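You operate a simulated robot arm through the tools that you are given. There is no shell and no other tool.

You are at the controls of a simulated robot arm. One attempt, no reset.

TASK
Heat-press the red tile on HIGH for the LONG time and set it on the large wire rack.
Fine: press it once, the other tiles, coaster and block not at all; swing the head clear, turn the heat dial off, leave the switch on.

Only the result counts: the job must be done as asked and must still hold three seconds after the hand-in. Knocking over, shifting, dropping, spilling or breaking anything else fails it.

THE ROBOT
A 6-joint arm with a fingered hand, fixed in place. Base frame: the origin is on the floor under the middle of its stand, x ahead of it, y to its left, z up. Lengths are in m, angles in degrees, forces in N, time in s.
With the tool pointing down near the work surface it reaches from about 0.14 to 0.82 m from the base axis. Its first joint turns from -166.0 to 166.0 degrees. Payload 4 kg.
Tool frame: the origin (TCP) lies between the finger pads and is the grasp point; the fingertips stand 0.02 m ahead of it; z points along the fingers, y is the line along which they close. The gripper opens to 0.14 m; its body begins 0.054 m behind the TCP. The gripper is a hand of 3 fingers: y runs from the thumb to the fingers, the wrist lies at [0, 0, -0.215] in the tool frame, and closing takes about 1.5 s.
Orientation is that of the tool frame in the base frame, as a unit quaternion [x, y, z, w]. With the fingers straight down and closing along the base's y, the tool's x points along the base's -x, its y along +y and its z along -z.

THE INTERFACE
- The arm moves only by the tool servo_tool. Its argument "motion" is a list that holds one entry, the list of rows, each a list of 6 numbers: the turn, a rotation vector about the tool's x, y, z in degrees, then the shift along the tool's x, y, z in mm. In form: [[[wx, wy, wz, dx, dy, dz], ...]]. A call has 1 to 20 rows; each row is the pose to reach, as a shift and turn from the pose commanded when the call began, along the tool's axes at that moment. "hand" is the gripper command, from -1 (fully open) to 1 (shut), values between in proportion, set as the call begins (left out, the last holds). Rows are played at 5 a second. More than 0.05 m and 8.6 degrees between two rows, or a gripper value outside its range, and nothing of the call is played. A pose out of reach is approached as far as the arm can. The call stops where the force on the tool passes 40 N (or 10 N more than at its start, if that is more) or the arm is blocked; 0.2 s more then pass. The fingers move at their own pace (about 0.045 m/s each) and stop on an object; they squeeze with about 32 N. The grip force told is the motor's: it shows also when the fingers shut on nothing. Time passes only in rows, and 0.2 s behind the last, so rows that repeat a pose let the fingers close. The reply holds the time, the measured pose of the TCP, the force on the tool along the base axes, the opening and the grip force, in the units named above and with some noise, with the torque about the TCP (base axes, N m) and any sound that the robot's microphone picked up, and new pictures: "views" is both (left out), scene, wrist or none.
- Cameras (640 x 400 px; columns grow to the right, rows downward): "scene" is fixed at [0.4009, -0.6489, 1.4409]; the picture's right is [1.00, 0.07, 0.00], its down [0.02, -0.34, -0.94] and it looks along [-0.06, 0.94, -0.34] (base axes); focal length 334 px, centre (320, 200). "wrist" rides on the gripper at [0.074, -0.043, -0.079] in the tool frame; the picture's right is [0.50, 0.87, 0.00], its down [-0.59, 0.34, -0.73] and it looks along [-0.64, 0.37, 0.68] (tool axes); focal length 275 px, centre (320, 200). There is no depth. A picture from a camera that has moved, and an enlarged one, comes with that camera's place and axes in the base frame and with its lens.
- move_column(by): moves the trunk up (or, below 0, down) by that many m; the arm rides with it, the base frame stays. It gives what a move gives, with no picture.
- set_fingers(finger1, finger2, thumb_bend): sets how far each is bent, from 0 (flat) to 100 (curled in); at 30 the hand is open as for a grip, at 70 the pads meet at the TCP. One left out holds its place. A second passes; each finger stops where it meets its share of the squeeze, and holds until it gets a number again. A gripper value or a shape takes the hand back. It gives what a move gives, with no picture; readings hold the bend of each and the force on the fingers (four entries, about 0 where the hand has none), thumb and palm.
- preshape(shape): the hand has 3 fingers and takes this shape, open, in about a second: jaw (thumb against the fingers, like two jaws); tri (thumb and two fingers); tip (a fingertip pinch); poke (one finger out to press); point (the index stretched); flat (the hand flat); cup (the hand cupped); fist (a fist). The gripper value then closes the fingers along that shape, each until it touches; the sizes above hold for jaw. It gives what a move gives, with no picture.
- inspect(camera, box): a new picture of the part [left, top, right, bottom] of that camera's present view, enlarged. The clock stands still meanwhile.
- close_job(): hands the job in; it is judged then, once.

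Places have to be worked out from the pictures, the camera data and where the tool is seen. Open the gripper and draw the arm clear of the work before you hand the job in, unless the task says otherwise.

The tools are called after "Call:" as a command line: name --argument value ..., lists and objects as JSON in quotes. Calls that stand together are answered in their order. servo_tool: Moves the arm, as the interface text tells. Its arguments: {"type":"object","properties":{"motion":{"type":"array","items":{"type":"array","items":{"type":"array","items":{"type":"number"}}}},"hand":{"type":"number"},"views":{"type":"string","enum":["both","scene","wrist","none"]}},"required":["motion"]} The other tools are called the same way: move_column (by) moves the trunk up or down; preshape (shape) gives the hand a shape; set_fingers (finger1, finger2, thumb_bend) moves the fingers one by one; inspect (camera, box) takes an enlarged picture of a part of a camera's view; close_job () hands the job in.

At the start:

```text
clock: 0.0
ee_pos: [0.4573, 0.0955, 1.2551]
tcp_rot: [0.0, 1.0, 0.0, -0.001]
contact_force: [0.7, 1.1, -0.3]
moment: [-0.03, 0.0, -0.04]
opening: 0.1396
finger_force: 0.0
shape: jaw
bend: [30.0, 30.0, 30.0]
finger forces: [0.1, 0.0, 0.0, 0.0, 0.1, 0.1]
trunk travel left (down, up): [-0.05, 0.54]
```

scene: 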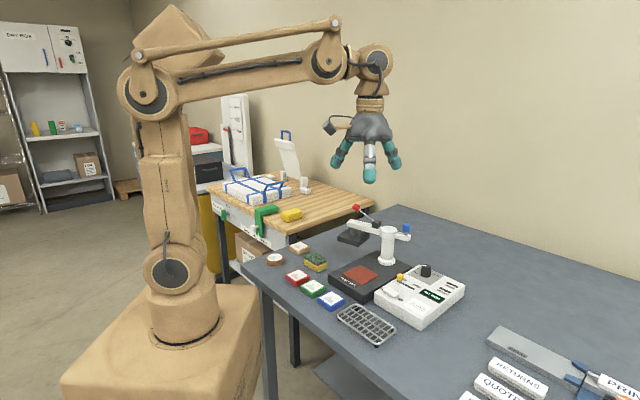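
wrist: 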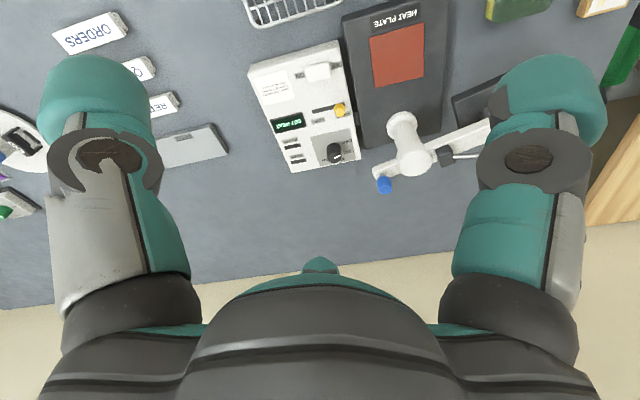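

The pictures show a desk with a heat press (base plate, red-brown heat pad, swing head with a blue knob), a control box, tiles and a wire rack. I take enlarged views to read the details before I move.

Call:
inspect --camera "scene" --box '[330, 190, 480, 340]'

Call:
inspect --camera "scene" --box '[250, 230, 400, 350]'

Call:
inspect --camera "wrist" --box '[240, 0, 520, 200]'

Call:
inspect --camera "wrist" --box '[240, 30, 370, 180]'

```text
2.67 times, centred on (405, 265) of scene
camera zoom: at [0.4009, -0.6489, 1.4409], right [1.0, 0.07, 0.0], down [0.02, -0.34, -0.94], along [-0.06, 0.94, -0.34], focal length 891 px, centre (93, 27)
```

zoom: 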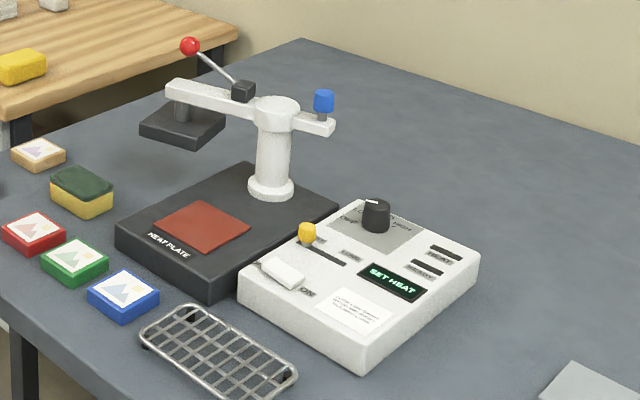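

```text
3.33 times, centred on (325, 290) of scene
camera zoom: at [0.4009, -0.6489, 1.4409], right [1.0, 0.07, 0.0], down [0.02, -0.34, -0.94], along [-0.06, 0.94, -0.34], focal length 1114 px, centre (303, -100)
```

zoom: 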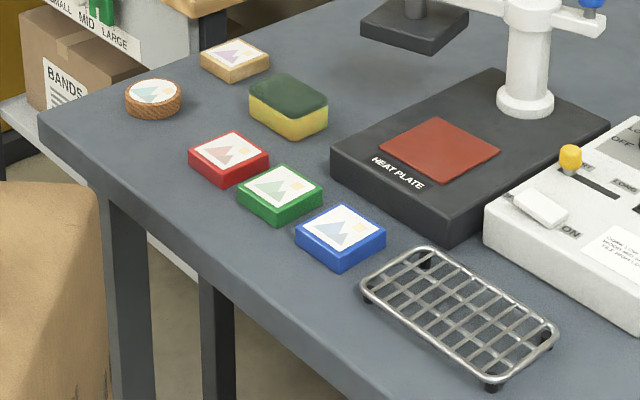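

```text
2.00 times, centred on (380, 100) of wrist
camera zoom: at [0.3832, 0.0517, 1.3346], right [-0.5, 0.87, 0.0], down [0.59, 0.34, 0.73], along [0.64, 0.37, -0.68], focal length 551 px, centre (200, 400)
```

zoom: 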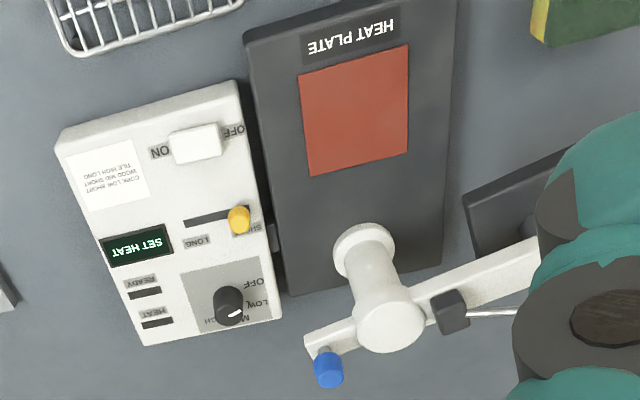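

```text
2.67 times, centred on (305, 105) of wrist
camera zoom: at [0.3832, 0.0517, 1.3346], right [-0.5, 0.87, 0.0], down [0.59, 0.34, 0.73], along [0.64, 0.37, -0.68], focal length 734 px, centre (360, 453)
```

zoom: 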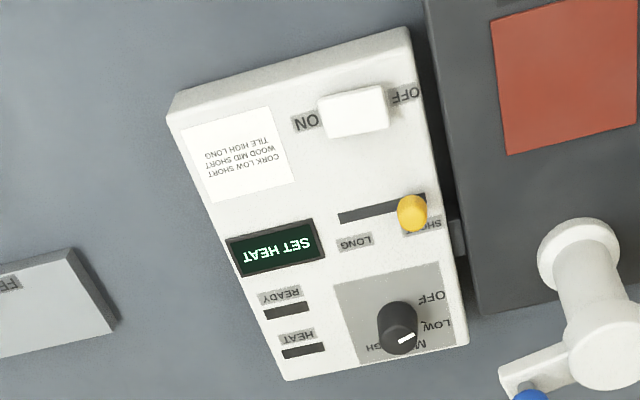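

The cameras agree on the plate pad at about (0.466, 0.237, 0.881). I zoom in on more parts to find the racks, read the dial and locate the tile edges.

Call:
inspect --camera "scene" --box '[370, 250, 470, 330]'

Call:
inspect --camera "scene" --box '[330, 195, 420, 275]'

Call:
inspect --camera "scene" --box '[180, 120, 380, 250]'

Call:
inspect --camera "scene" --box '[440, 300, 640, 400]'

Call:
inspect --camera "scene" --box '[260, 260, 350, 320]'

Call:
inspect --camera "scene" --box '[325, 290, 415, 350]'

```text
5.00 times, centred on (420, 290) of scene
camera zoom: at [0.4009, -0.6489, 1.4409], right [1.0, 0.07, 0.0], down [0.02, -0.34, -0.94], along [-0.06, 0.94, -0.34], focal length 1671 px, centre (-180, -250)
```

zoom: 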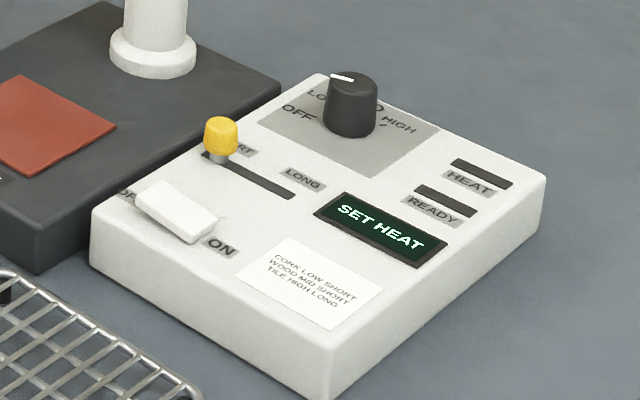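

```text
5.00 times, centred on (375, 235) of scene
camera zoom: at [0.4009, -0.6489, 1.4409], right [1.0, 0.07, 0.0], down [0.02, -0.34, -0.94], along [-0.06, 0.94, -0.34], focal length 1671 px, centre (45, 25)
```

zoom: 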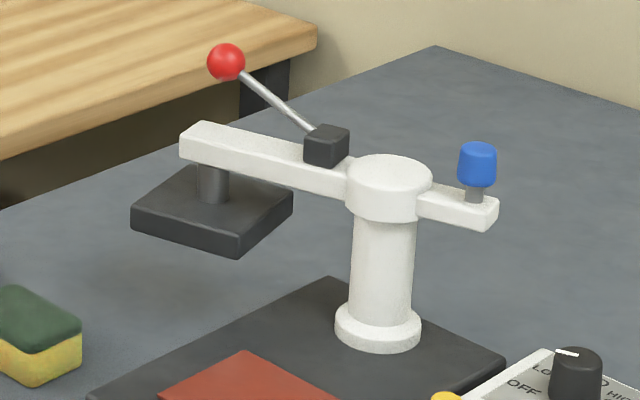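

```text
3.08 times, centred on (280, 185) of scene
camera zoom: at [0.4009, -0.6489, 1.4409], right [1.0, 0.07, 0.0], down [0.02, -0.34, -0.94], along [-0.06, 0.94, -0.34], focal length 1028 px, centre (443, 246)
```

zoom: 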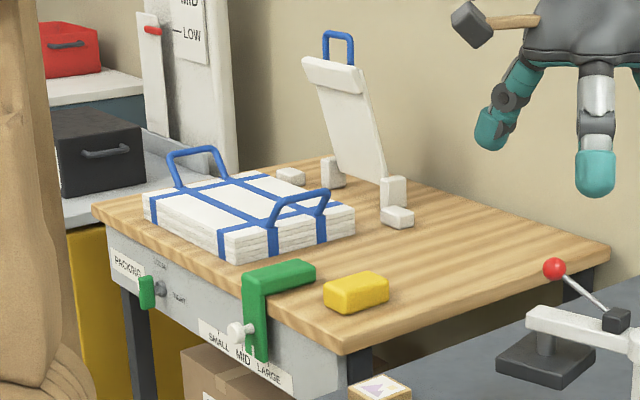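

```text
3.20 times, centred on (540, 350) of scene
camera zoom: at [0.4009, -0.6489, 1.4409], right [1.0, 0.07, 0.0], down [0.02, -0.34, -0.94], along [-0.06, 0.94, -0.34], focal length 1070 px, centre (-384, -280)
```

zoom: 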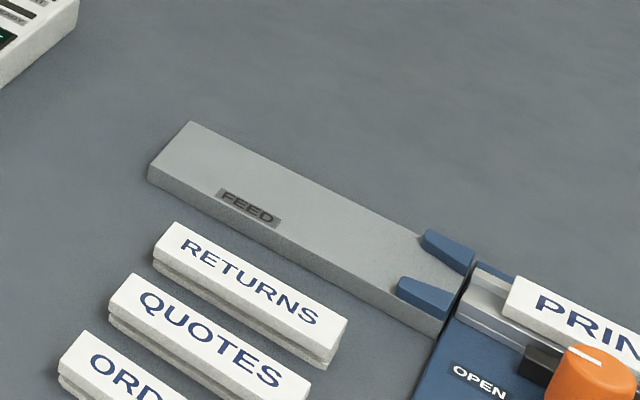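

```text
6.67 times, centred on (305, 290) of scene
camera zoom: at [0.4009, -0.6489, 1.4409], right [1.0, 0.07, 0.0], down [0.02, -0.34, -0.94], along [-0.06, 0.94, -0.34], focal length 2228 px, centre (420, -400)
```

zoom: 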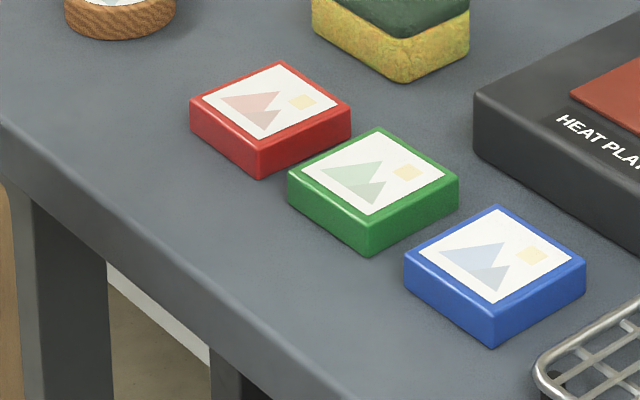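

```text
6.67 times, centred on (370, 320) of scene
camera zoom: at [0.4009, -0.6489, 1.4409], right [1.0, 0.07, 0.0], down [0.02, -0.34, -0.94], along [-0.06, 0.94, -0.34], focal length 2228 px, centre (-13, -600)
```

zoom: 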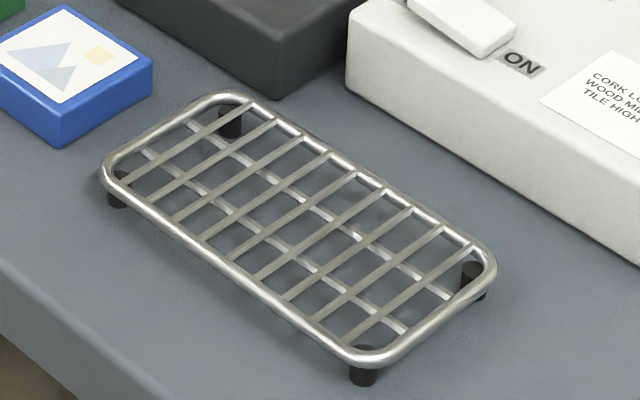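

The only wire rack in view is the one beside the blue tile, and the display is lit with SET HEAT. I look closely at the hand's shape and the dial before planning.

Call:
inspect --camera "scene" --box '[310, 90, 430, 190]'

Call:
inspect --camera "wrist" --box '[290, 95, 365, 175]'

Call:
inspect --camera "scene" --box '[405, 255, 445, 285]'

Call:
inspect --camera "scene" --box '[370, 265, 420, 305]'

```text
4.00 times, centred on (370, 140) of scene
camera zoom: at [0.4009, -0.6489, 1.4409], right [1.0, 0.07, 0.0], down [0.02, -0.34, -0.94], along [-0.06, 0.94, -0.34], focal length 1337 px, centre (120, 440)
```

zoom: 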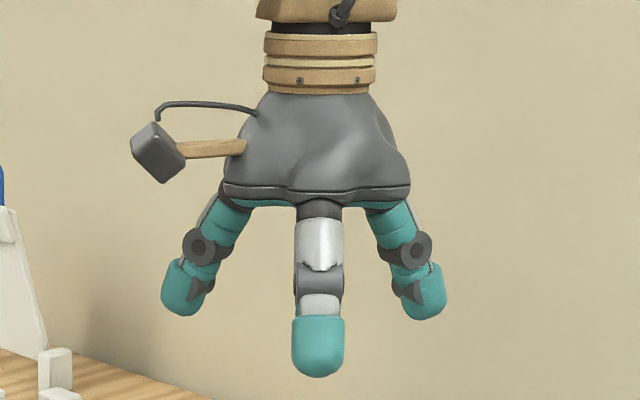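

```text
5.00 times, centred on (328, 135) of wrist
camera zoom: at [0.3832, 0.0517, 1.3346], right [-0.5, 0.87, 0.0], down [0.59, 0.34, 0.73], along [0.64, 0.37, -0.68], focal length 1376 px, centre (282, 525)
```

zoom: 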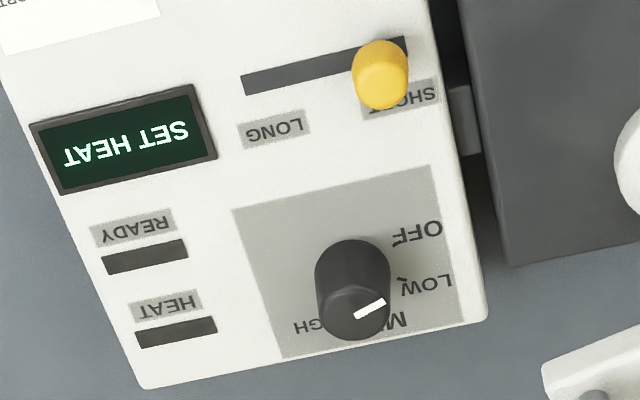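

```text
13.33 times, centred on (425, 270) of scene
camera zoom: at [0.4009, -0.6489, 1.4409], right [1.0, 0.07, 0.0], down [0.02, -0.34, -0.94], along [-0.06, 0.94, -0.34], focal length 4456 px, centre (-1080, -733)
```

zoom: 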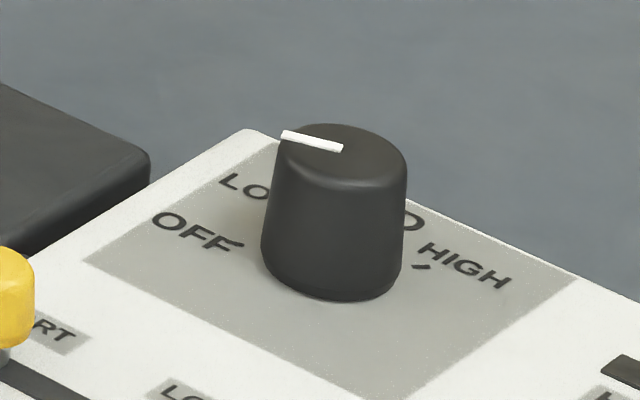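

```text
10.00 times, centred on (395, 285) of scene
camera zoom: at [0.4009, -0.6489, 1.4409], right [1.0, 0.07, 0.0], down [0.02, -0.34, -0.94], along [-0.06, 0.94, -0.34], focal length 3342 px, centre (-430, -650)
```

zoom: 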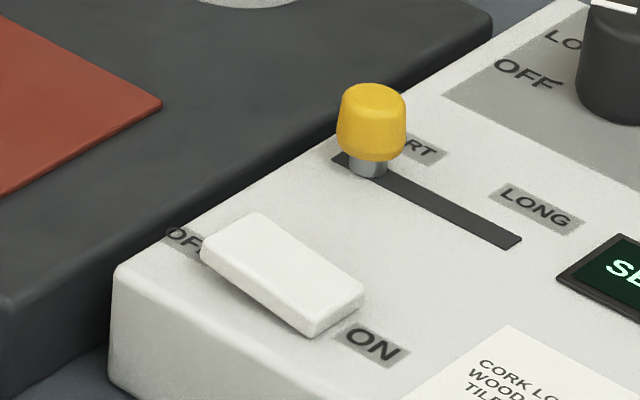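

The hand's three fingers sit about 120° apart, with the wrist camera looking through the TCP. I put the red tile at about (0.272, 0.238) with its top near z = 0.87, turned 45°, with a gap of about 2.5 cm to the green one. I move above it, turning the hand 15° so that no finger lands in that gap.

Call:
servo_tool --motion '[[[0, 0, 2, 23, 18, 19], [0, 0, 4, 46, 35, 39], [0, 0, 6, 70, 53, 58], [0, 0, 8, 93, 71, 78], [0, 0, 10, 116, 89, 97], [0, 0, 12, 139, 106, 116], [0, 0, 14, 163, 124, 136], [0, 0, 15, 185.7, 142, 155], [0, 0, 15, 185.7, 142, 155]]]'

```text
clock: 2.0
ee_pos: [0.2721, 0.2367, 1.0998]
tcp_rot: [0.131, 0.991, 0.001, 0.0]
contact_force: [0.4, 0.0, -0.7]
moment: [0.03, 0.04, -0.05]
opening: 0.1397
finger_force: 0.1
shape: jaw
bend: [30.0, 30.0, 30.0]
finger forces: [0.0, 0.0, 0.1, 0.1, 0.1, 0.0]
trunk travel left (down, up): [-0.05, 0.54]
camera wrist: at [0.1893, 0.2147, 1.1791], right [-0.26, 0.97, 0.0], down [0.66, 0.18, 0.73], along [0.71, 0.19, -0.68], focal length 275 px, centre (320, 200)
```

scene: 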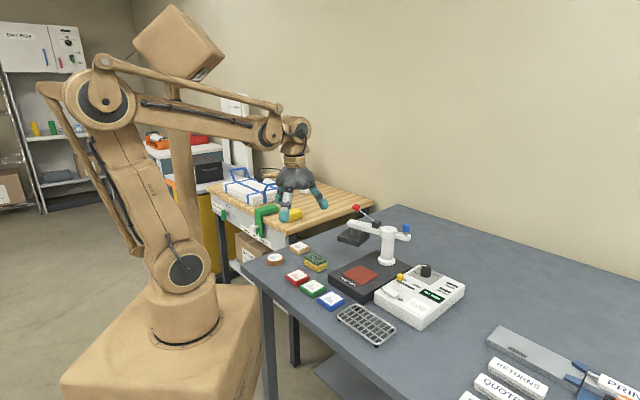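
wrist: 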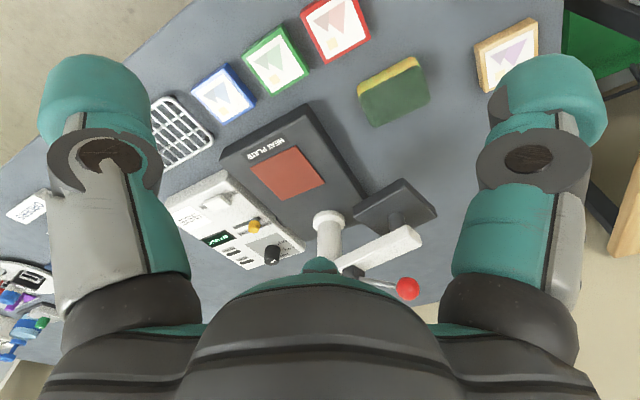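

The hand is over the red tile's area, and the wrist view shows all the tiles plus the head. I zoom in on the tile and the head from here.

Call:
inspect --camera "wrist" --box '[230, 0, 390, 100]'

Call:
inspect --camera "wrist" --box '[220, 100, 450, 300]'

```text
4.00 times, centred on (310, 50) of wrist
camera zoom: at [0.1893, 0.2147, 1.1791], right [-0.26, 0.97, 0.0], down [0.66, 0.18, 0.73], along [0.71, 0.19, -0.68], focal length 1101 px, centre (360, 800)
```

zoom: 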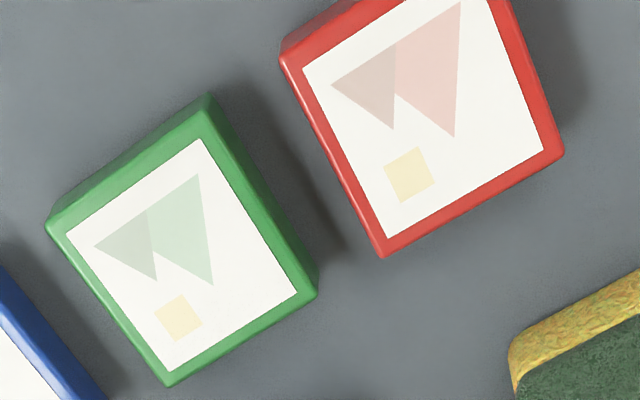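

```text
2.00 times, centred on (335, 200) of wrist
camera zoom: at [0.1893, 0.2147, 1.1791], right [-0.26, 0.97, 0.0], down [0.66, 0.18, 0.73], along [0.71, 0.19, -0.68], focal length 551 px, centre (290, 200)
```

zoom: 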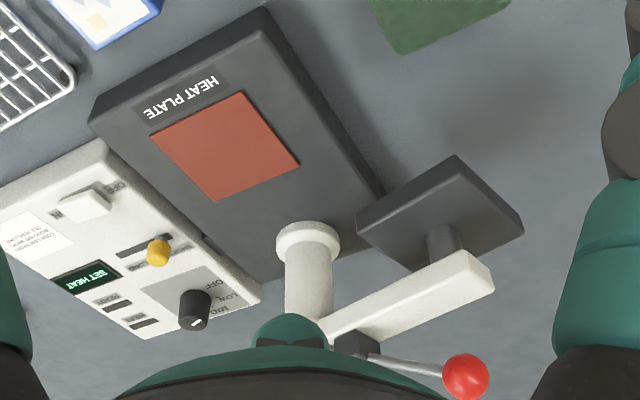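

Triangulating again puts the red tile's centre near (0.268, 0.252) with its top at z ≈ 0.861. It also gives the pillar at (0.555, 0.330), the red ball at (0.451, 0.389, 1.041) and the dial at (0.660, 0.246, 0.912). I close the hand to half here in free air to see how the fingers come together.

Call:
servo_tool --motion '[[[0, 0, 0, 0, 0, 0], [0, 0, 0, 0, 0, 0], [0, 0, 0, 0, 0, 0], [0, 0, 0, 0, 0, 0], [0, 0, 0, 0, 0, 0], [0, 0, 0, 0, 0, 0]]]' --hand 0

Call:
inspect --camera "scene" --box '[240, 140, 350, 230]'

```text
clock: 3.4
ee_pos: [0.2724, 0.2368, 1.1002]
tcp_rot: [0.131, 0.991, 0.0, -0.001]
contact_force: [-0.1, -0.3, 0.5]
moment: [0.03, -0.01, 0.0]
opening: 0.0702
finger_force: 0.1
shape: jaw
bend: [34.0, 34.0, 33.0]
finger forces: [0.1, 0.1, 0.1, 0.0, 0.0, 0.0]
trunk travel left (down, up): [-0.05, 0.54]
camera wrist: at [0.1896, 0.2145, 1.1793], right [-0.26, 0.97, 0.0], down [0.66, 0.18, 0.73], along [0.71, 0.19, -0.68], focal length 275 px, centre (320, 200)
```

scene: 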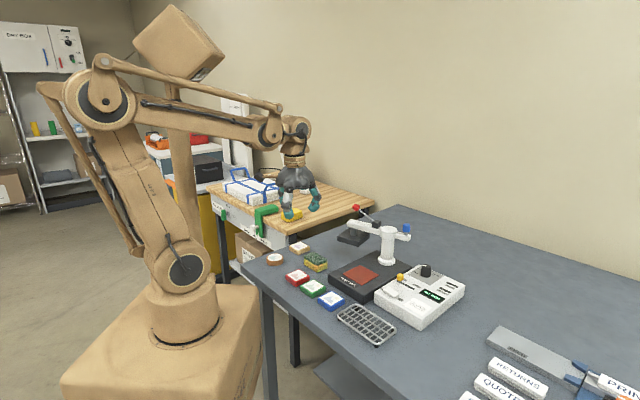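
wrist: 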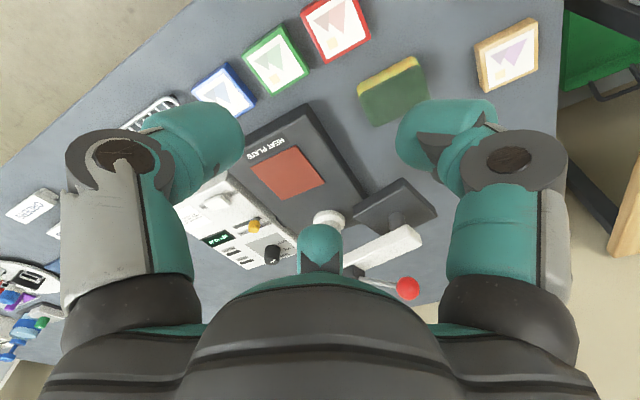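

```text
4.44 times, centred on (295, 185) of scene
camera zoom: at [0.4009, -0.6489, 1.4409], right [1.0, 0.07, 0.0], down [0.02, -0.34, -0.94], along [-0.06, 0.94, -0.34], focal length 1485 px, centre (431, 267)
```

zoom: 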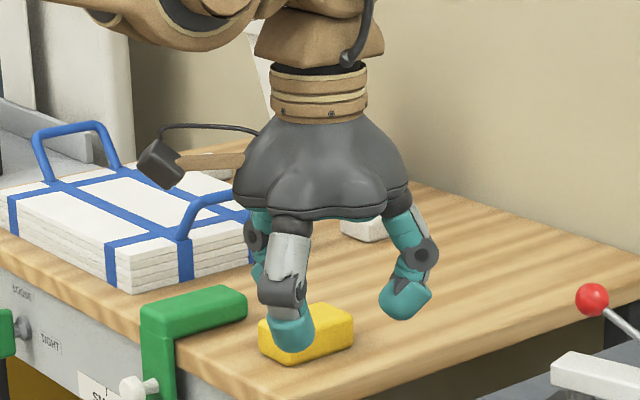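

At half closure the fingertips curl inward to a radius of about 3.5 cm, so the reported opening is twice that radius. I go to my new estimate of the tile's centre and down to z ≈ 0.95 with an opening of about 9 cm, then check the alignment.

Call:
servo_tool --motion '[[[0, 0, 0, 4, 7, 40], [0, 0, 0, 8, 13.7, 80], [0, 0, 0, 8, 13.7, 115], [0, 0, 0, 8, 13.7, 150], [0, 0, 0, 8, 13.7, 150]]]' --hand -0.3

Call:
inspect --camera "wrist" --box '[220, 60, 420, 200]'

Call:
inspect --camera "scene" --box '[240, 210, 360, 310]'

```text
clock: 4.6
ee_pos: [0.2703, 0.2499, 0.953]
tcp_rot: [0.131, 0.991, 0.001, 0.0]
contact_force: [0.7, -1.1, 1.1]
moment: [0.01, -0.02, 0.02]
opening: 0.0905
finger_force: 0.0
shape: jaw
bend: [29.0, 29.0, 27.0]
finger forces: [0.0, 0.1, 0.0, 0.1, 0.0, 0.1]
trunk travel left (down, up): [-0.05, 0.54]
camera wrist: at [0.1869, 0.2285, 1.0324], right [-0.26, 0.97, 0.0], down [0.66, 0.18, 0.73], along [0.71, 0.19, -0.68], focal length 275 px, centre (320, 200)
```

scene: 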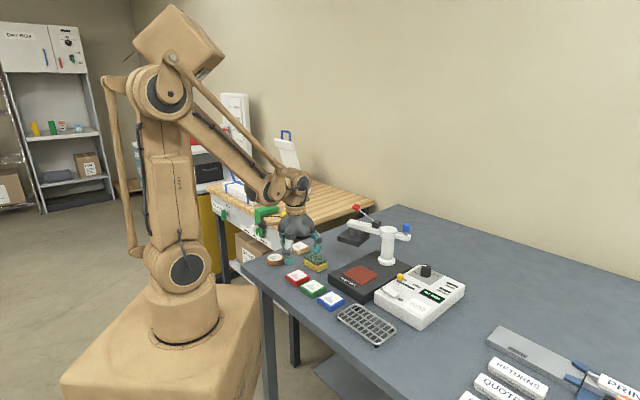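
wrist: 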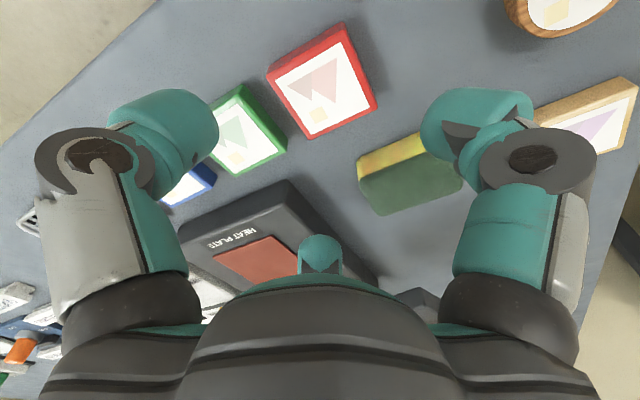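

```text
2.86 times, centred on (320, 130) of wrist
camera zoom: at [0.1869, 0.2285, 1.0324], right [-0.26, 0.97, 0.0], down [0.66, 0.18, 0.73], along [0.71, 0.19, -0.68], focal length 786 px, centre (320, 400)
```

zoom: 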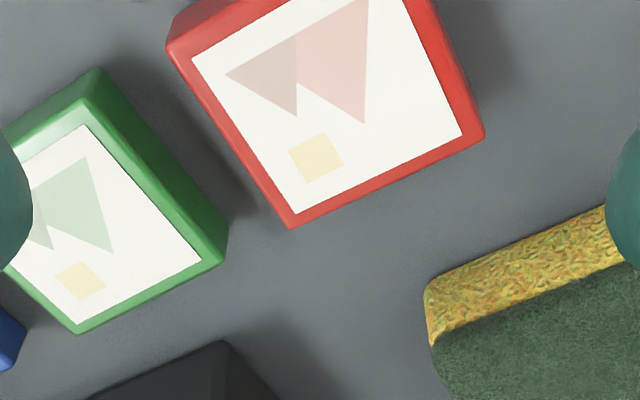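

```text
4.00 times, centred on (300, 260) of scene
camera zoom: at [0.4009, -0.6489, 1.4409], right [1.0, 0.07, 0.0], down [0.02, -0.34, -0.94], along [-0.06, 0.94, -0.34], focal length 1337 px, centre (400, -40)
```

zoom: 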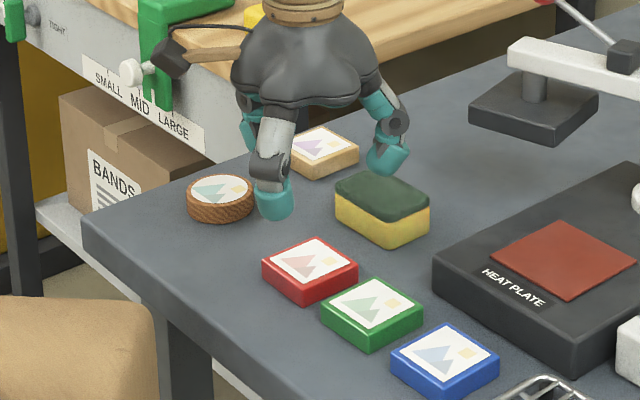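

The tile's centre now works out at (0.266, 0.2525) with its top at about 0.860, so the table is near 0.840. Sponge and green tile are clear of the fingers, so I lower to TCP z ≈ 0.872 and check.

Call:
servo_tool --motion '[[[0, 0, 0, 1.3, -0.7, 25], [0, 0, 0, 1.3, -0.7, 50], [0, 0, 0, 1.3, -0.7, 65], [0, 0, 0, 1.3, -0.7, 78], [0, 0, 0, 1.3, -0.7, 78], [0, 0, 0, 1.3, -0.7, 78]]]' --hand -0.3

Call:
inspect --camera "scene" --box '[250, 230, 340, 300]'

```text
clock: 6.0
ee_pos: [0.2657, 0.2518, 0.8729]
tcp_rot: [0.131, 0.991, 0.0, 0.001]
contact_force: [0.5, 0.9, 0.1]
moment: [0.02, 0.0, -0.02]
opening: 0.0905
finger_force: 0.0
shape: jaw
bend: [29.0, 29.0, 27.0]
finger forces: [0.0, 0.0, 0.0, 0.1, 0.0, 0.1]
trunk travel left (down, up): [-0.05, 0.54]
camera wrist: at [0.1829, 0.2289, 0.9518], right [-0.26, 0.97, 0.0], down [0.66, 0.18, 0.73], along [0.71, 0.19, -0.68], focal length 275 px, centre (320, 200)
```

scene: 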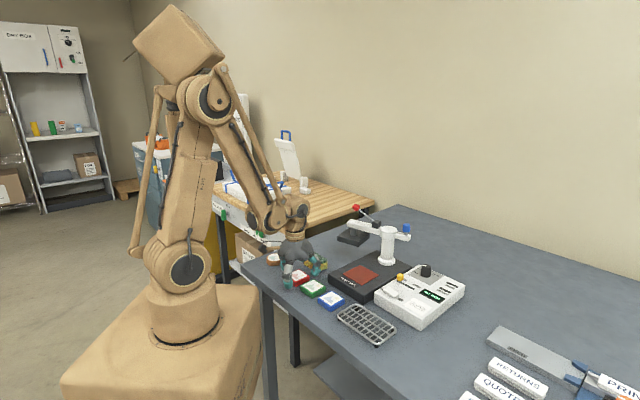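
wrist: 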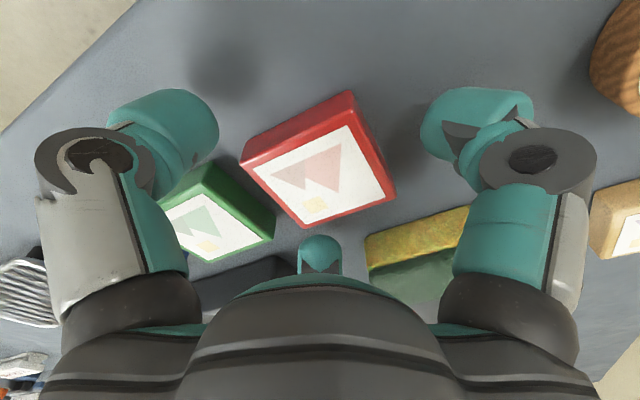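

```text
5.71 times, centred on (295, 265) of scene
camera zoom: at [0.4009, -0.6489, 1.4409], right [1.0, 0.07, 0.0], down [0.02, -0.34, -0.94], along [-0.06, 0.94, -0.34], focal length 1910 px, centre (463, -171)
```

zoom: 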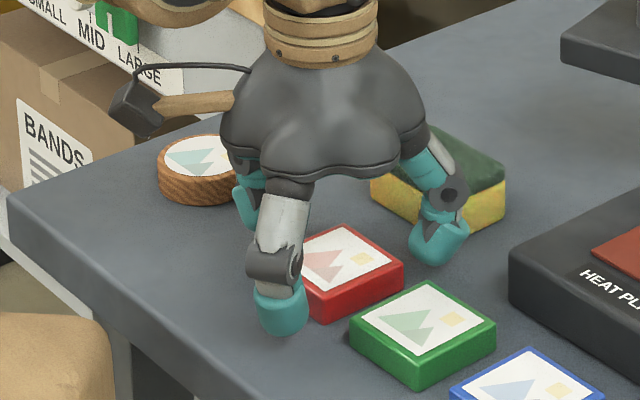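

The thumb's tip is about 2 cm below the TCP, at z ≈ 0.853, and the tile sits centred between the fingers. I go down another 7 mm and close on it.

Call:
servo_tool --motion '[[[0, 0, 0, 0, 0, 4], [0, 0, 0, 0, 0, 7], [0, 0, 0, 0, 0, 7]]]' --hand -0.3 --views "none"

Call:
servo_tool --motion '[[[0, 0, 0, 0, 0, 0], [0, 0, 0, 0, 0, 0], [0, 0, 0, 0, 0, 0], [0, 0, 0, 0, 0, 0], [0, 0, 0, 0, 0, 0], [0, 0, 0, 0, 0, 0], [0, 0, 0, 0, 0, 0], [0, 0, 0, 0, 0, 0]]]' --hand 1

Call:
inspect --camera "scene" --box '[250, 230, 340, 300]'

```text
clock: 6.8
ee_pos: [0.2654, 0.2516, 0.8654]
tcp_rot: [0.13, 0.992, 0.0, 0.0]
contact_force: [-0.8, -0.9, 0.1]
moment: [0.0, 0.03, 0.0]
opening: 0.0906
finger_force: 0.1
shape: jaw
bend: [29.0, 29.0, 27.0]
finger forces: [0.0, 0.0, 0.1, 0.1, 0.0, 0.0]
trunk travel left (down, up): [-0.05, 0.54]
```

```text
clock: 8.6
ee_pos: [0.2666, 0.2516, 0.8642]
tcp_rot: [0.131, 0.991, 0.0, 0.0]
contact_force: [0.3, 0.2, -0.5]
moment: [0.0, -0.01, 0.01]
opening: 0.0578
finger_force: 32.7
shape: jaw
bend: [40.0, 37.0, 36.0]
finger forces: [27.9, 25.7, 0.0, 0.0, 25.1, 0.0]
trunk travel left (down, up): [-0.05, 0.54]
camera wrist: at [0.1831, 0.2287, 0.9444], right [-0.26, 0.97, 0.0], down [0.66, 0.18, 0.73], along [0.71, 0.19, -0.68], focal length 275 px, centre (320, 200)
```

scene: 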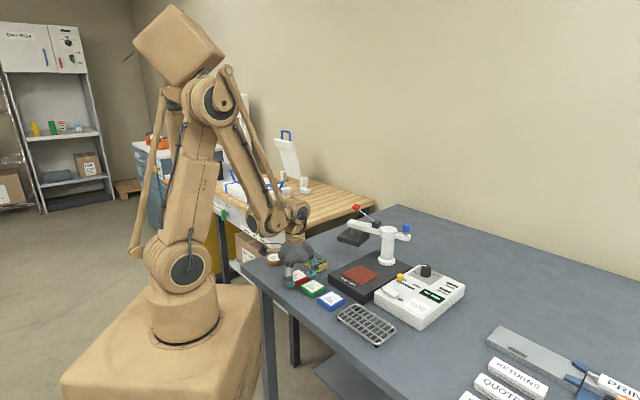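
wrist: 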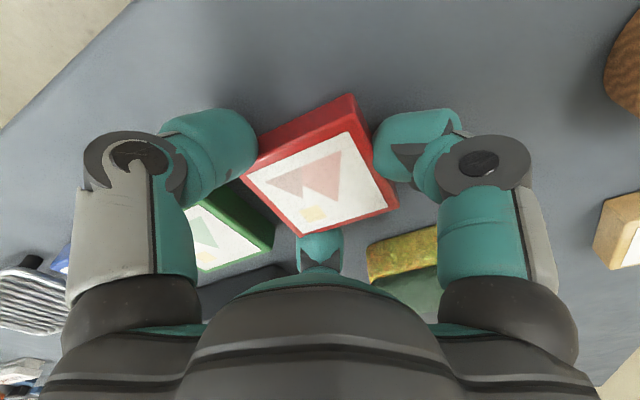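

```text
5.71 times, centred on (295, 265) of scene
camera zoom: at [0.4009, -0.6489, 1.4409], right [1.0, 0.07, 0.0], down [0.02, -0.34, -0.94], along [-0.06, 0.94, -0.34], focal length 1910 px, centre (463, -171)
```

zoom: 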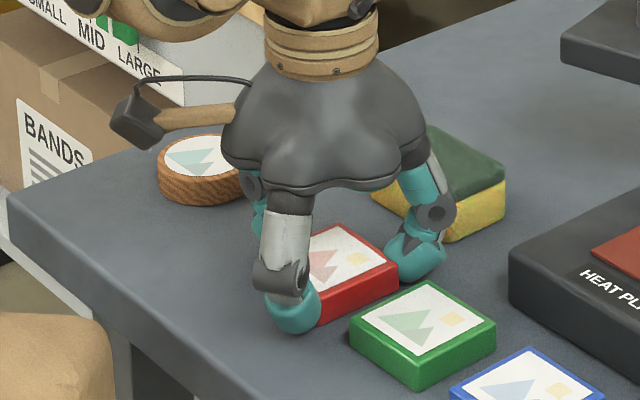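

All three fingers hold the tile at about 26 N each. I lift it straight up 11 cm and check the grip.

Call:
servo_tool --motion '[[[0, 0, 0, 0, 0, -5], [0, 0, 0, 0, 0, -12], [0, 0, 0, 0, 0, -35], [0, 0, 0, 0, 0, -70], [0, 0, 0, 0, 0, -110], [0, 0, 0, 0, 0, -110]]]' --hand 1

```text
clock: 10.0
ee_pos: [0.2655, 0.2527, 0.9745]
tcp_rot: [0.131, 0.991, 0.0, 0.0]
contact_force: [0.5, -0.1, -0.8]
moment: [0.01, -0.01, 0.01]
opening: 0.0579
finger_force: 32.0
shape: jaw
bend: [41.0, 37.0, 36.0]
finger forces: [27.5, 25.8, 0.0, 0.0, 25.2, 0.1]
trunk travel left (down, up): [-0.05, 0.54]
camera wrist: at [0.1829, 0.2299, 1.0548], right [-0.26, 0.97, 0.0], down [0.66, 0.18, 0.73], along [0.71, 0.19, -0.68], focal length 275 px, centre (320, 200)
```

scene: 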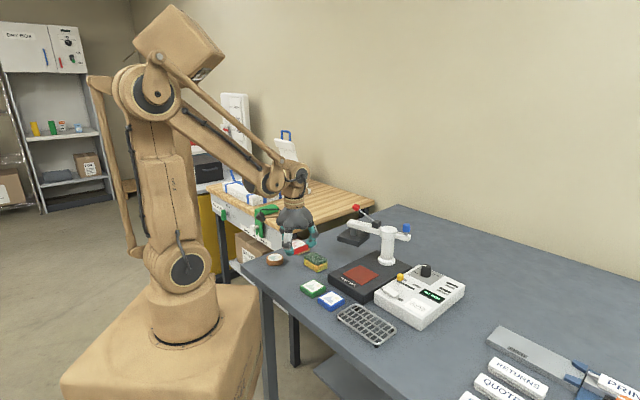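
wrist: 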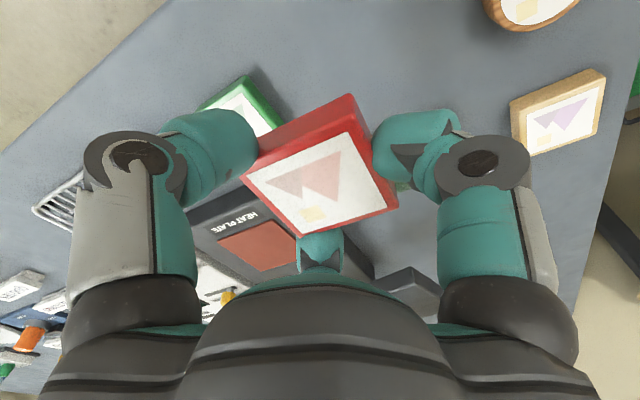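

The tile is held level. I carry it across at this height to above the heat plate's pad, at about (0.4655, 0.239).

Call:
servo_tool --motion '[[[0, 0, 0, -25, 5, 0], [0, 0, 0, -60, 12, 0], [0, 0, 0, -95, 19, 0], [0, 0, 0, -130, 26, 0], [0, 0, 0, -165, 33, 0], [0, 0, 0, -196.2, 38.8, 0], [0, 0, 0, -196.2, 38.8, 0], [0, 0, 0, -196.2, 38.8, 0]]]' --hand 1

Call:
inspect --camera "scene" --box '[320, 200, 430, 310]'

Call:
inspect --camera "wrist" --box '[200, 60, 440, 260]'

```text
clock: 11.8
ee_pos: [0.4657, 0.2364, 0.9752]
tcp_rot: [0.13, 0.991, 0.0, 0.0]
contact_force: [0.1, 0.1, -1.8]
moment: [0.01, 0.0, 0.02]
opening: 0.0578
finger_force: 32.0
shape: jaw
bend: [41.0, 37.0, 36.0]
finger forces: [27.7, 25.8, 0.0, 0.1, 25.1, 0.1]
trunk travel left (down, up): [-0.05, 0.54]
camera wrist: at [0.3838, 0.2138, 1.0534], right [-0.26, 0.97, 0.0], down [0.66, 0.18, 0.73], along [0.71, 0.19, -0.68], focal length 275 px, centre (320, 200)
```

scene: 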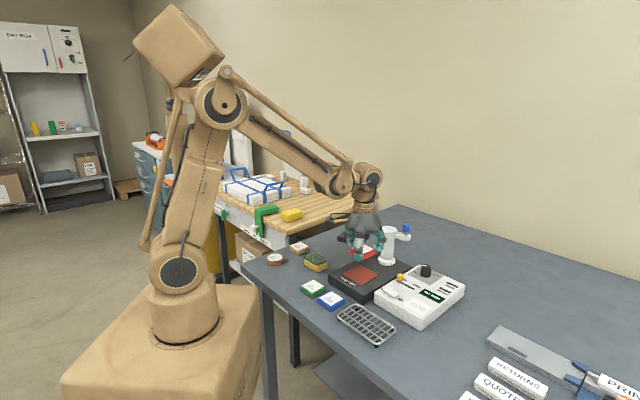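
wrist: 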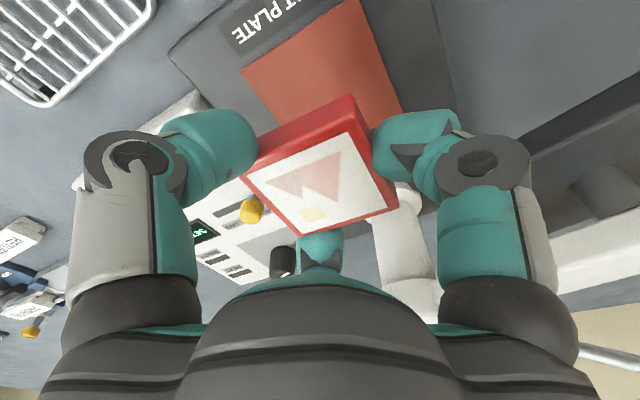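

```text
3.64 times, centred on (375, 255) of scene
camera zoom: at [0.4009, -0.6489, 1.4409], right [1.0, 0.07, 0.0], down [0.02, -0.34, -0.94], along [-0.06, 0.94, -0.34], focal length 1215 px, centre (120, 0)
```

zoom: 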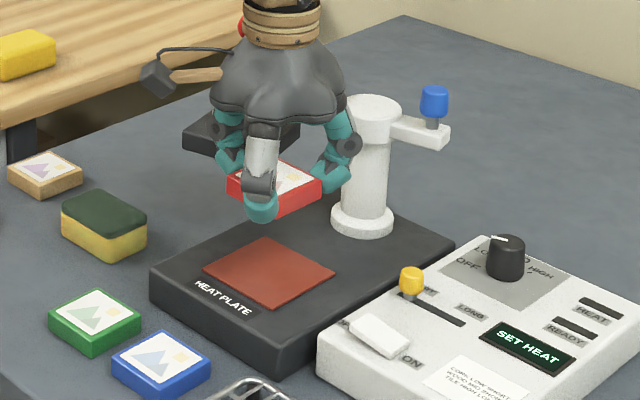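

```text
2.00 times, centred on (320, 160) of wrist
camera zoom: at [0.3838, 0.2138, 1.0534], right [-0.26, 0.97, 0.0], down [0.66, 0.18, 0.73], along [0.71, 0.19, -0.68], focal length 551 px, centre (320, 280)
```

zoom: 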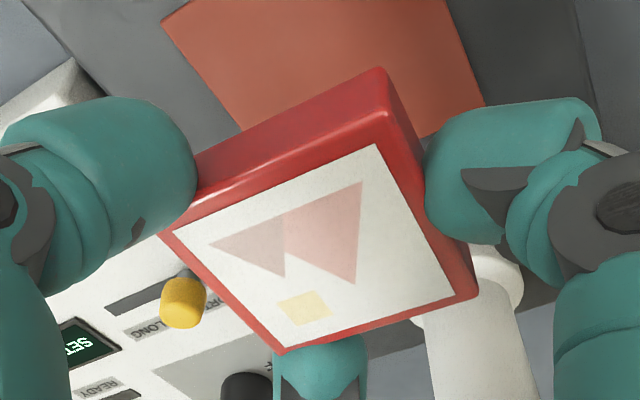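

The pad's centre comes out near (0.466, 0.242, 0.878), and the tile hangs about 2 mm in +y from the TCP. I nudge the tool 3 mm and lower to just above the pad.

Call:
servo_tool --motion '[[[0, 0, 0, 0, 3.1, 20], [0, 0, 0, 0, 3.1, 40], [0, 0, 0, 0, 3.1, 55], [0, 0, 0, 0, 3.1, 66], [0, 0, 0, 0, 3.1, 66], [0, 0, 0, 0, 3.1, 66]]]' --hand 1

Call:
inspect --camera "scene" --box '[330, 220, 410, 300]'

```text
clock: 13.2
ee_pos: [0.4674, 0.2416, 0.9087]
tcp_rot: [0.13, 0.992, 0.0, 0.0]
contact_force: [0.1, -0.2, -1.5]
moment: [0.01, 0.02, 0.02]
opening: 0.0576
finger_force: 31.7
shape: jaw
bend: [41.0, 37.0, 36.0]
finger forces: [27.5, 25.8, 0.1, 0.0, 25.1, 0.0]
trunk travel left (down, up): [-0.05, 0.54]
camera wrist: at [0.3842, 0.218, 0.9885], right [-0.26, 0.97, 0.0], down [0.66, 0.18, 0.73], along [0.71, 0.19, -0.68], focal length 275 px, centre (320, 200)
```

scene: 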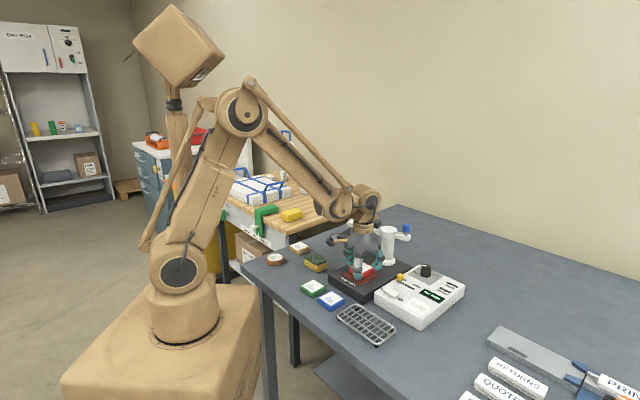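
wrist: 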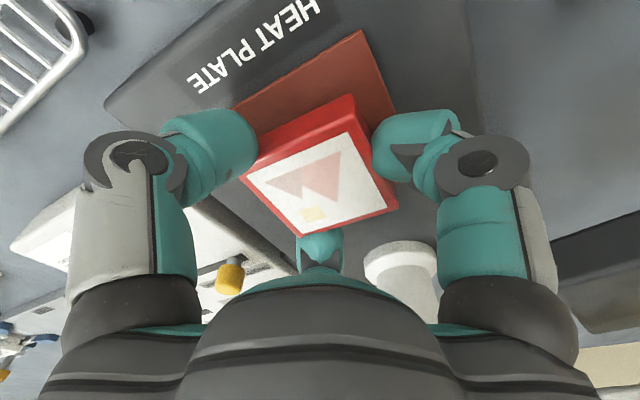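

```text
5.00 times, centred on (370, 260) of scene
camera zoom: at [0.4009, -0.6489, 1.4409], right [1.0, 0.07, 0.0], down [0.02, -0.34, -0.94], along [-0.06, 0.94, -0.34], focal length 1671 px, centre (70, -100)
```

zoom: 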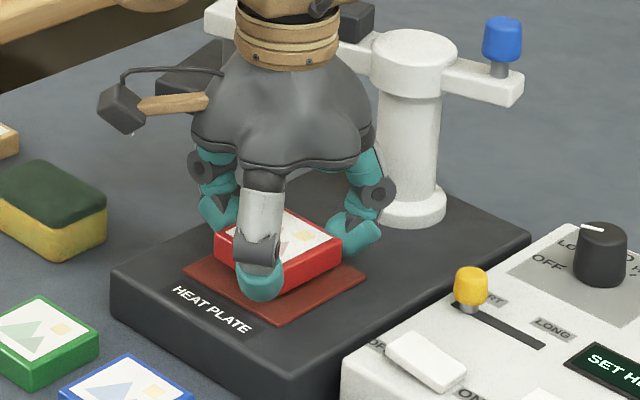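

The tile is within about 2–3 mm of the pad's centre and about 5 mm above it. I correct by 2 mm and lower in small steps, watching the force.

Call:
servo_tool --motion '[[[0, 0, 0, 1.9, -0.5, 1.5], [0, 0, 0, 1.9, -0.5, 3], [0, 0, 0, 1.9, -0.5, 3]]]' --hand 1 --views "none"

Call:
servo_tool --motion '[[[0, 0, 0, 0, 0, 1], [0, 0, 0, 0, 0, 1.5], [0, 0, 0, 0, 0, 1.5]]]' --hand 1 --views "none"

```text
clock: 14.0
ee_pos: [0.4649, 0.2409, 0.906]
tcp_rot: [0.13, 0.992, -0.001, 0.0]
contact_force: [0.6, -0.9, -1.2]
moment: [-0.03, 0.02, -0.03]
opening: 0.0576
finger_force: 31.4
shape: jaw
bend: [41.0, 37.0, 36.0]
finger forces: [27.5, 25.9, 0.1, 0.0, 25.1, 0.1]
trunk travel left (down, up): [-0.05, 0.54]
```

```text
clock: 14.8
ee_pos: [0.4641, 0.2412, 0.904]
tcp_rot: [0.131, 0.991, 0.0, 0.0]
contact_force: [-0.7, 0.8, -1.9]
moment: [-0.01, -0.01, 0.0]
opening: 0.0574
finger_force: 31.9
shape: jaw
bend: [41.0, 37.0, 36.0]
finger forces: [27.6, 25.8, 0.0, 0.0, 25.1, 0.0]
trunk travel left (down, up): [-0.05, 0.54]
```

No contact yet at TCP z ≈ 0.904, so I keep lowering about 1.5 mm at a time.

Call:
servo_tool --motion '[[[0, 0, 0, 0, 0, 0.8], [0, 0, 0, 0, 0, 1.5], [0, 0, 0, 0, 0, 1.5]]]' --hand 1 --views "none"

Call:
servo_tool --motion '[[[0, 0, 0, 0, 0, 0.8], [0, 0, 0, 0, 0, 1.5], [0, 0, 0, 0, 0, 1.5]]]' --hand 1 --views "both"

Call:
inspect --camera "scene" --box '[340, 240, 400, 290]'

```text
clock: 15.6
ee_pos: [0.4632, 0.2398, 0.9037]
tcp_rot: [0.131, 0.991, 0.0, 0.001]
contact_force: [-0.7, 0.0, 0.2]
moment: [0.01, 0.0, -0.02]
opening: 0.0575
finger_force: 31.5
shape: jaw
bend: [41.0, 37.0, 36.0]
finger forces: [27.4, 25.8, 0.0, 0.1, 25.1, 0.0]
trunk travel left (down, up): [-0.05, 0.54]
```

```text
clock: 16.4
ee_pos: [0.4645, 0.2418, 0.9022]
tcp_rot: [0.131, 0.991, 0.001, 0.0]
contact_force: [-1.3, 1.0, -0.3]
moment: [-0.07, 0.0, 0.01]
opening: 0.0574
finger_force: 32.3
shape: jaw
bend: [41.0, 37.0, 36.0]
finger forces: [27.5, 26.0, 0.0, 0.1, 25.3, 0.0]
trunk travel left (down, up): [-0.05, 0.54]
camera wrist: at [0.3816, 0.2185, 0.9818], right [-0.26, 0.97, 0.0], down [0.66, 0.18, 0.73], along [0.71, 0.19, -0.68], focal length 275 px, centre (320, 200)
```

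scene: 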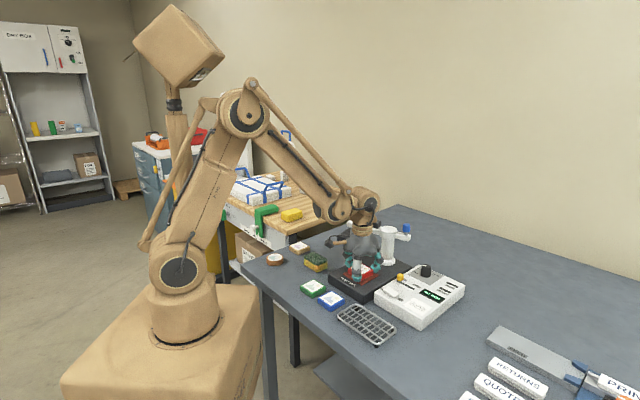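
wrist: 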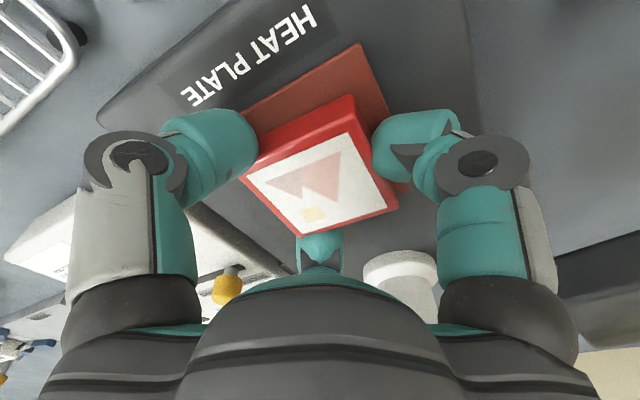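

```text
8.00 times, centred on (370, 265) of scene
camera zoom: at [0.4009, -0.6489, 1.4409], right [1.0, 0.07, 0.0], down [0.02, -0.34, -0.94], along [-0.06, 0.94, -0.34], focal length 2674 px, centre (-80, -320)
```

zoom: 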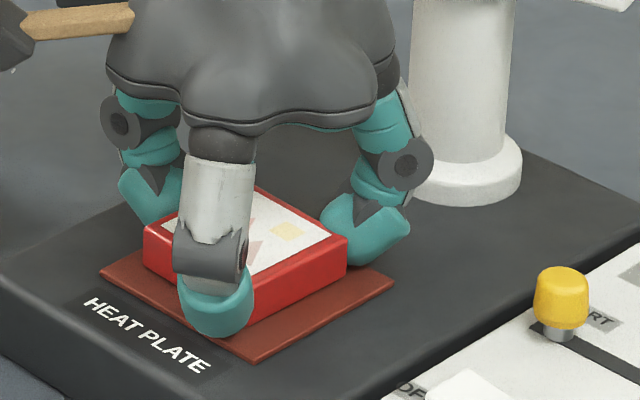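

Still no contact force at a commanded z of about 0.9016. I lower on in fine steps.

Call:
servo_tool --motion '[[[0, 0, 0, 0, 0, 0.8], [0, 0, 0, 0, 0, 1.5], [0, 0, 0, 0, 0, 1.5]]]' --hand 1 --views "none"

Call:
servo_tool --motion '[[[0, 0, 0, 0, 0, 0.8], [0, 0, 0, 0, 0, 1.5], [0, 0, 0, 0, 0, 1.5]]]' --hand 1 --views "none"

Call:
inspect --camera "scene" --box '[345, 250, 395, 290]'

```text
clock: 17.2
ee_pos: [0.4635, 0.241, 0.9015]
tcp_rot: [0.13, 0.991, -0.001, -0.001]
contact_force: [3.4, -2.2, 14.2]
moment: [-0.28, -0.13, 0.03]
opening: 0.0576
finger_force: 32.4
shape: jaw
bend: [41.0, 37.0, 36.0]
finger forces: [27.8, 28.1, 0.0, 0.0, 27.7, 0.0]
trunk travel left (down, up): [-0.05, 0.54]
```

```text
clock: 18.0
ee_pos: [0.4637, 0.2415, 0.9007]
tcp_rot: [0.131, 0.991, 0.0, 0.001]
contact_force: [7.1, -1.6, 25.6]
moment: [-0.26, -0.31, -0.07]
opening: 0.0584
finger_force: 31.6
shape: jaw
bend: [41.0, 37.0, 36.0]
finger forces: [28.6, 31.4, 0.1, 0.0, 29.1, 0.1]
trunk travel left (down, up): [-0.05, 0.54]
```

```text
10.00 times, centred on (370, 270) of scene
camera zoom: at [0.4009, -0.6489, 1.4409], right [1.0, 0.07, 0.0], down [0.02, -0.34, -0.94], along [-0.06, 0.94, -0.34], focal length 3342 px, centre (-180, -500)
```

zoom: 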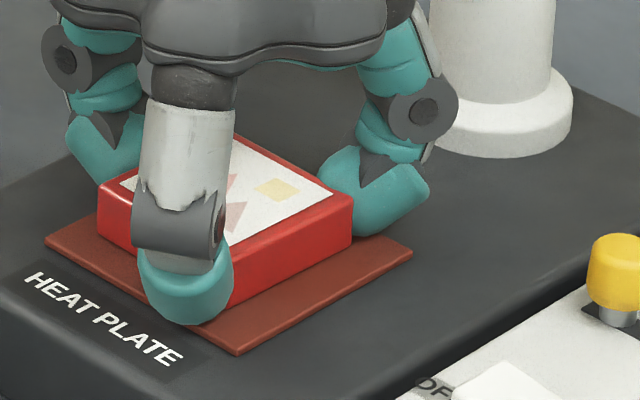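

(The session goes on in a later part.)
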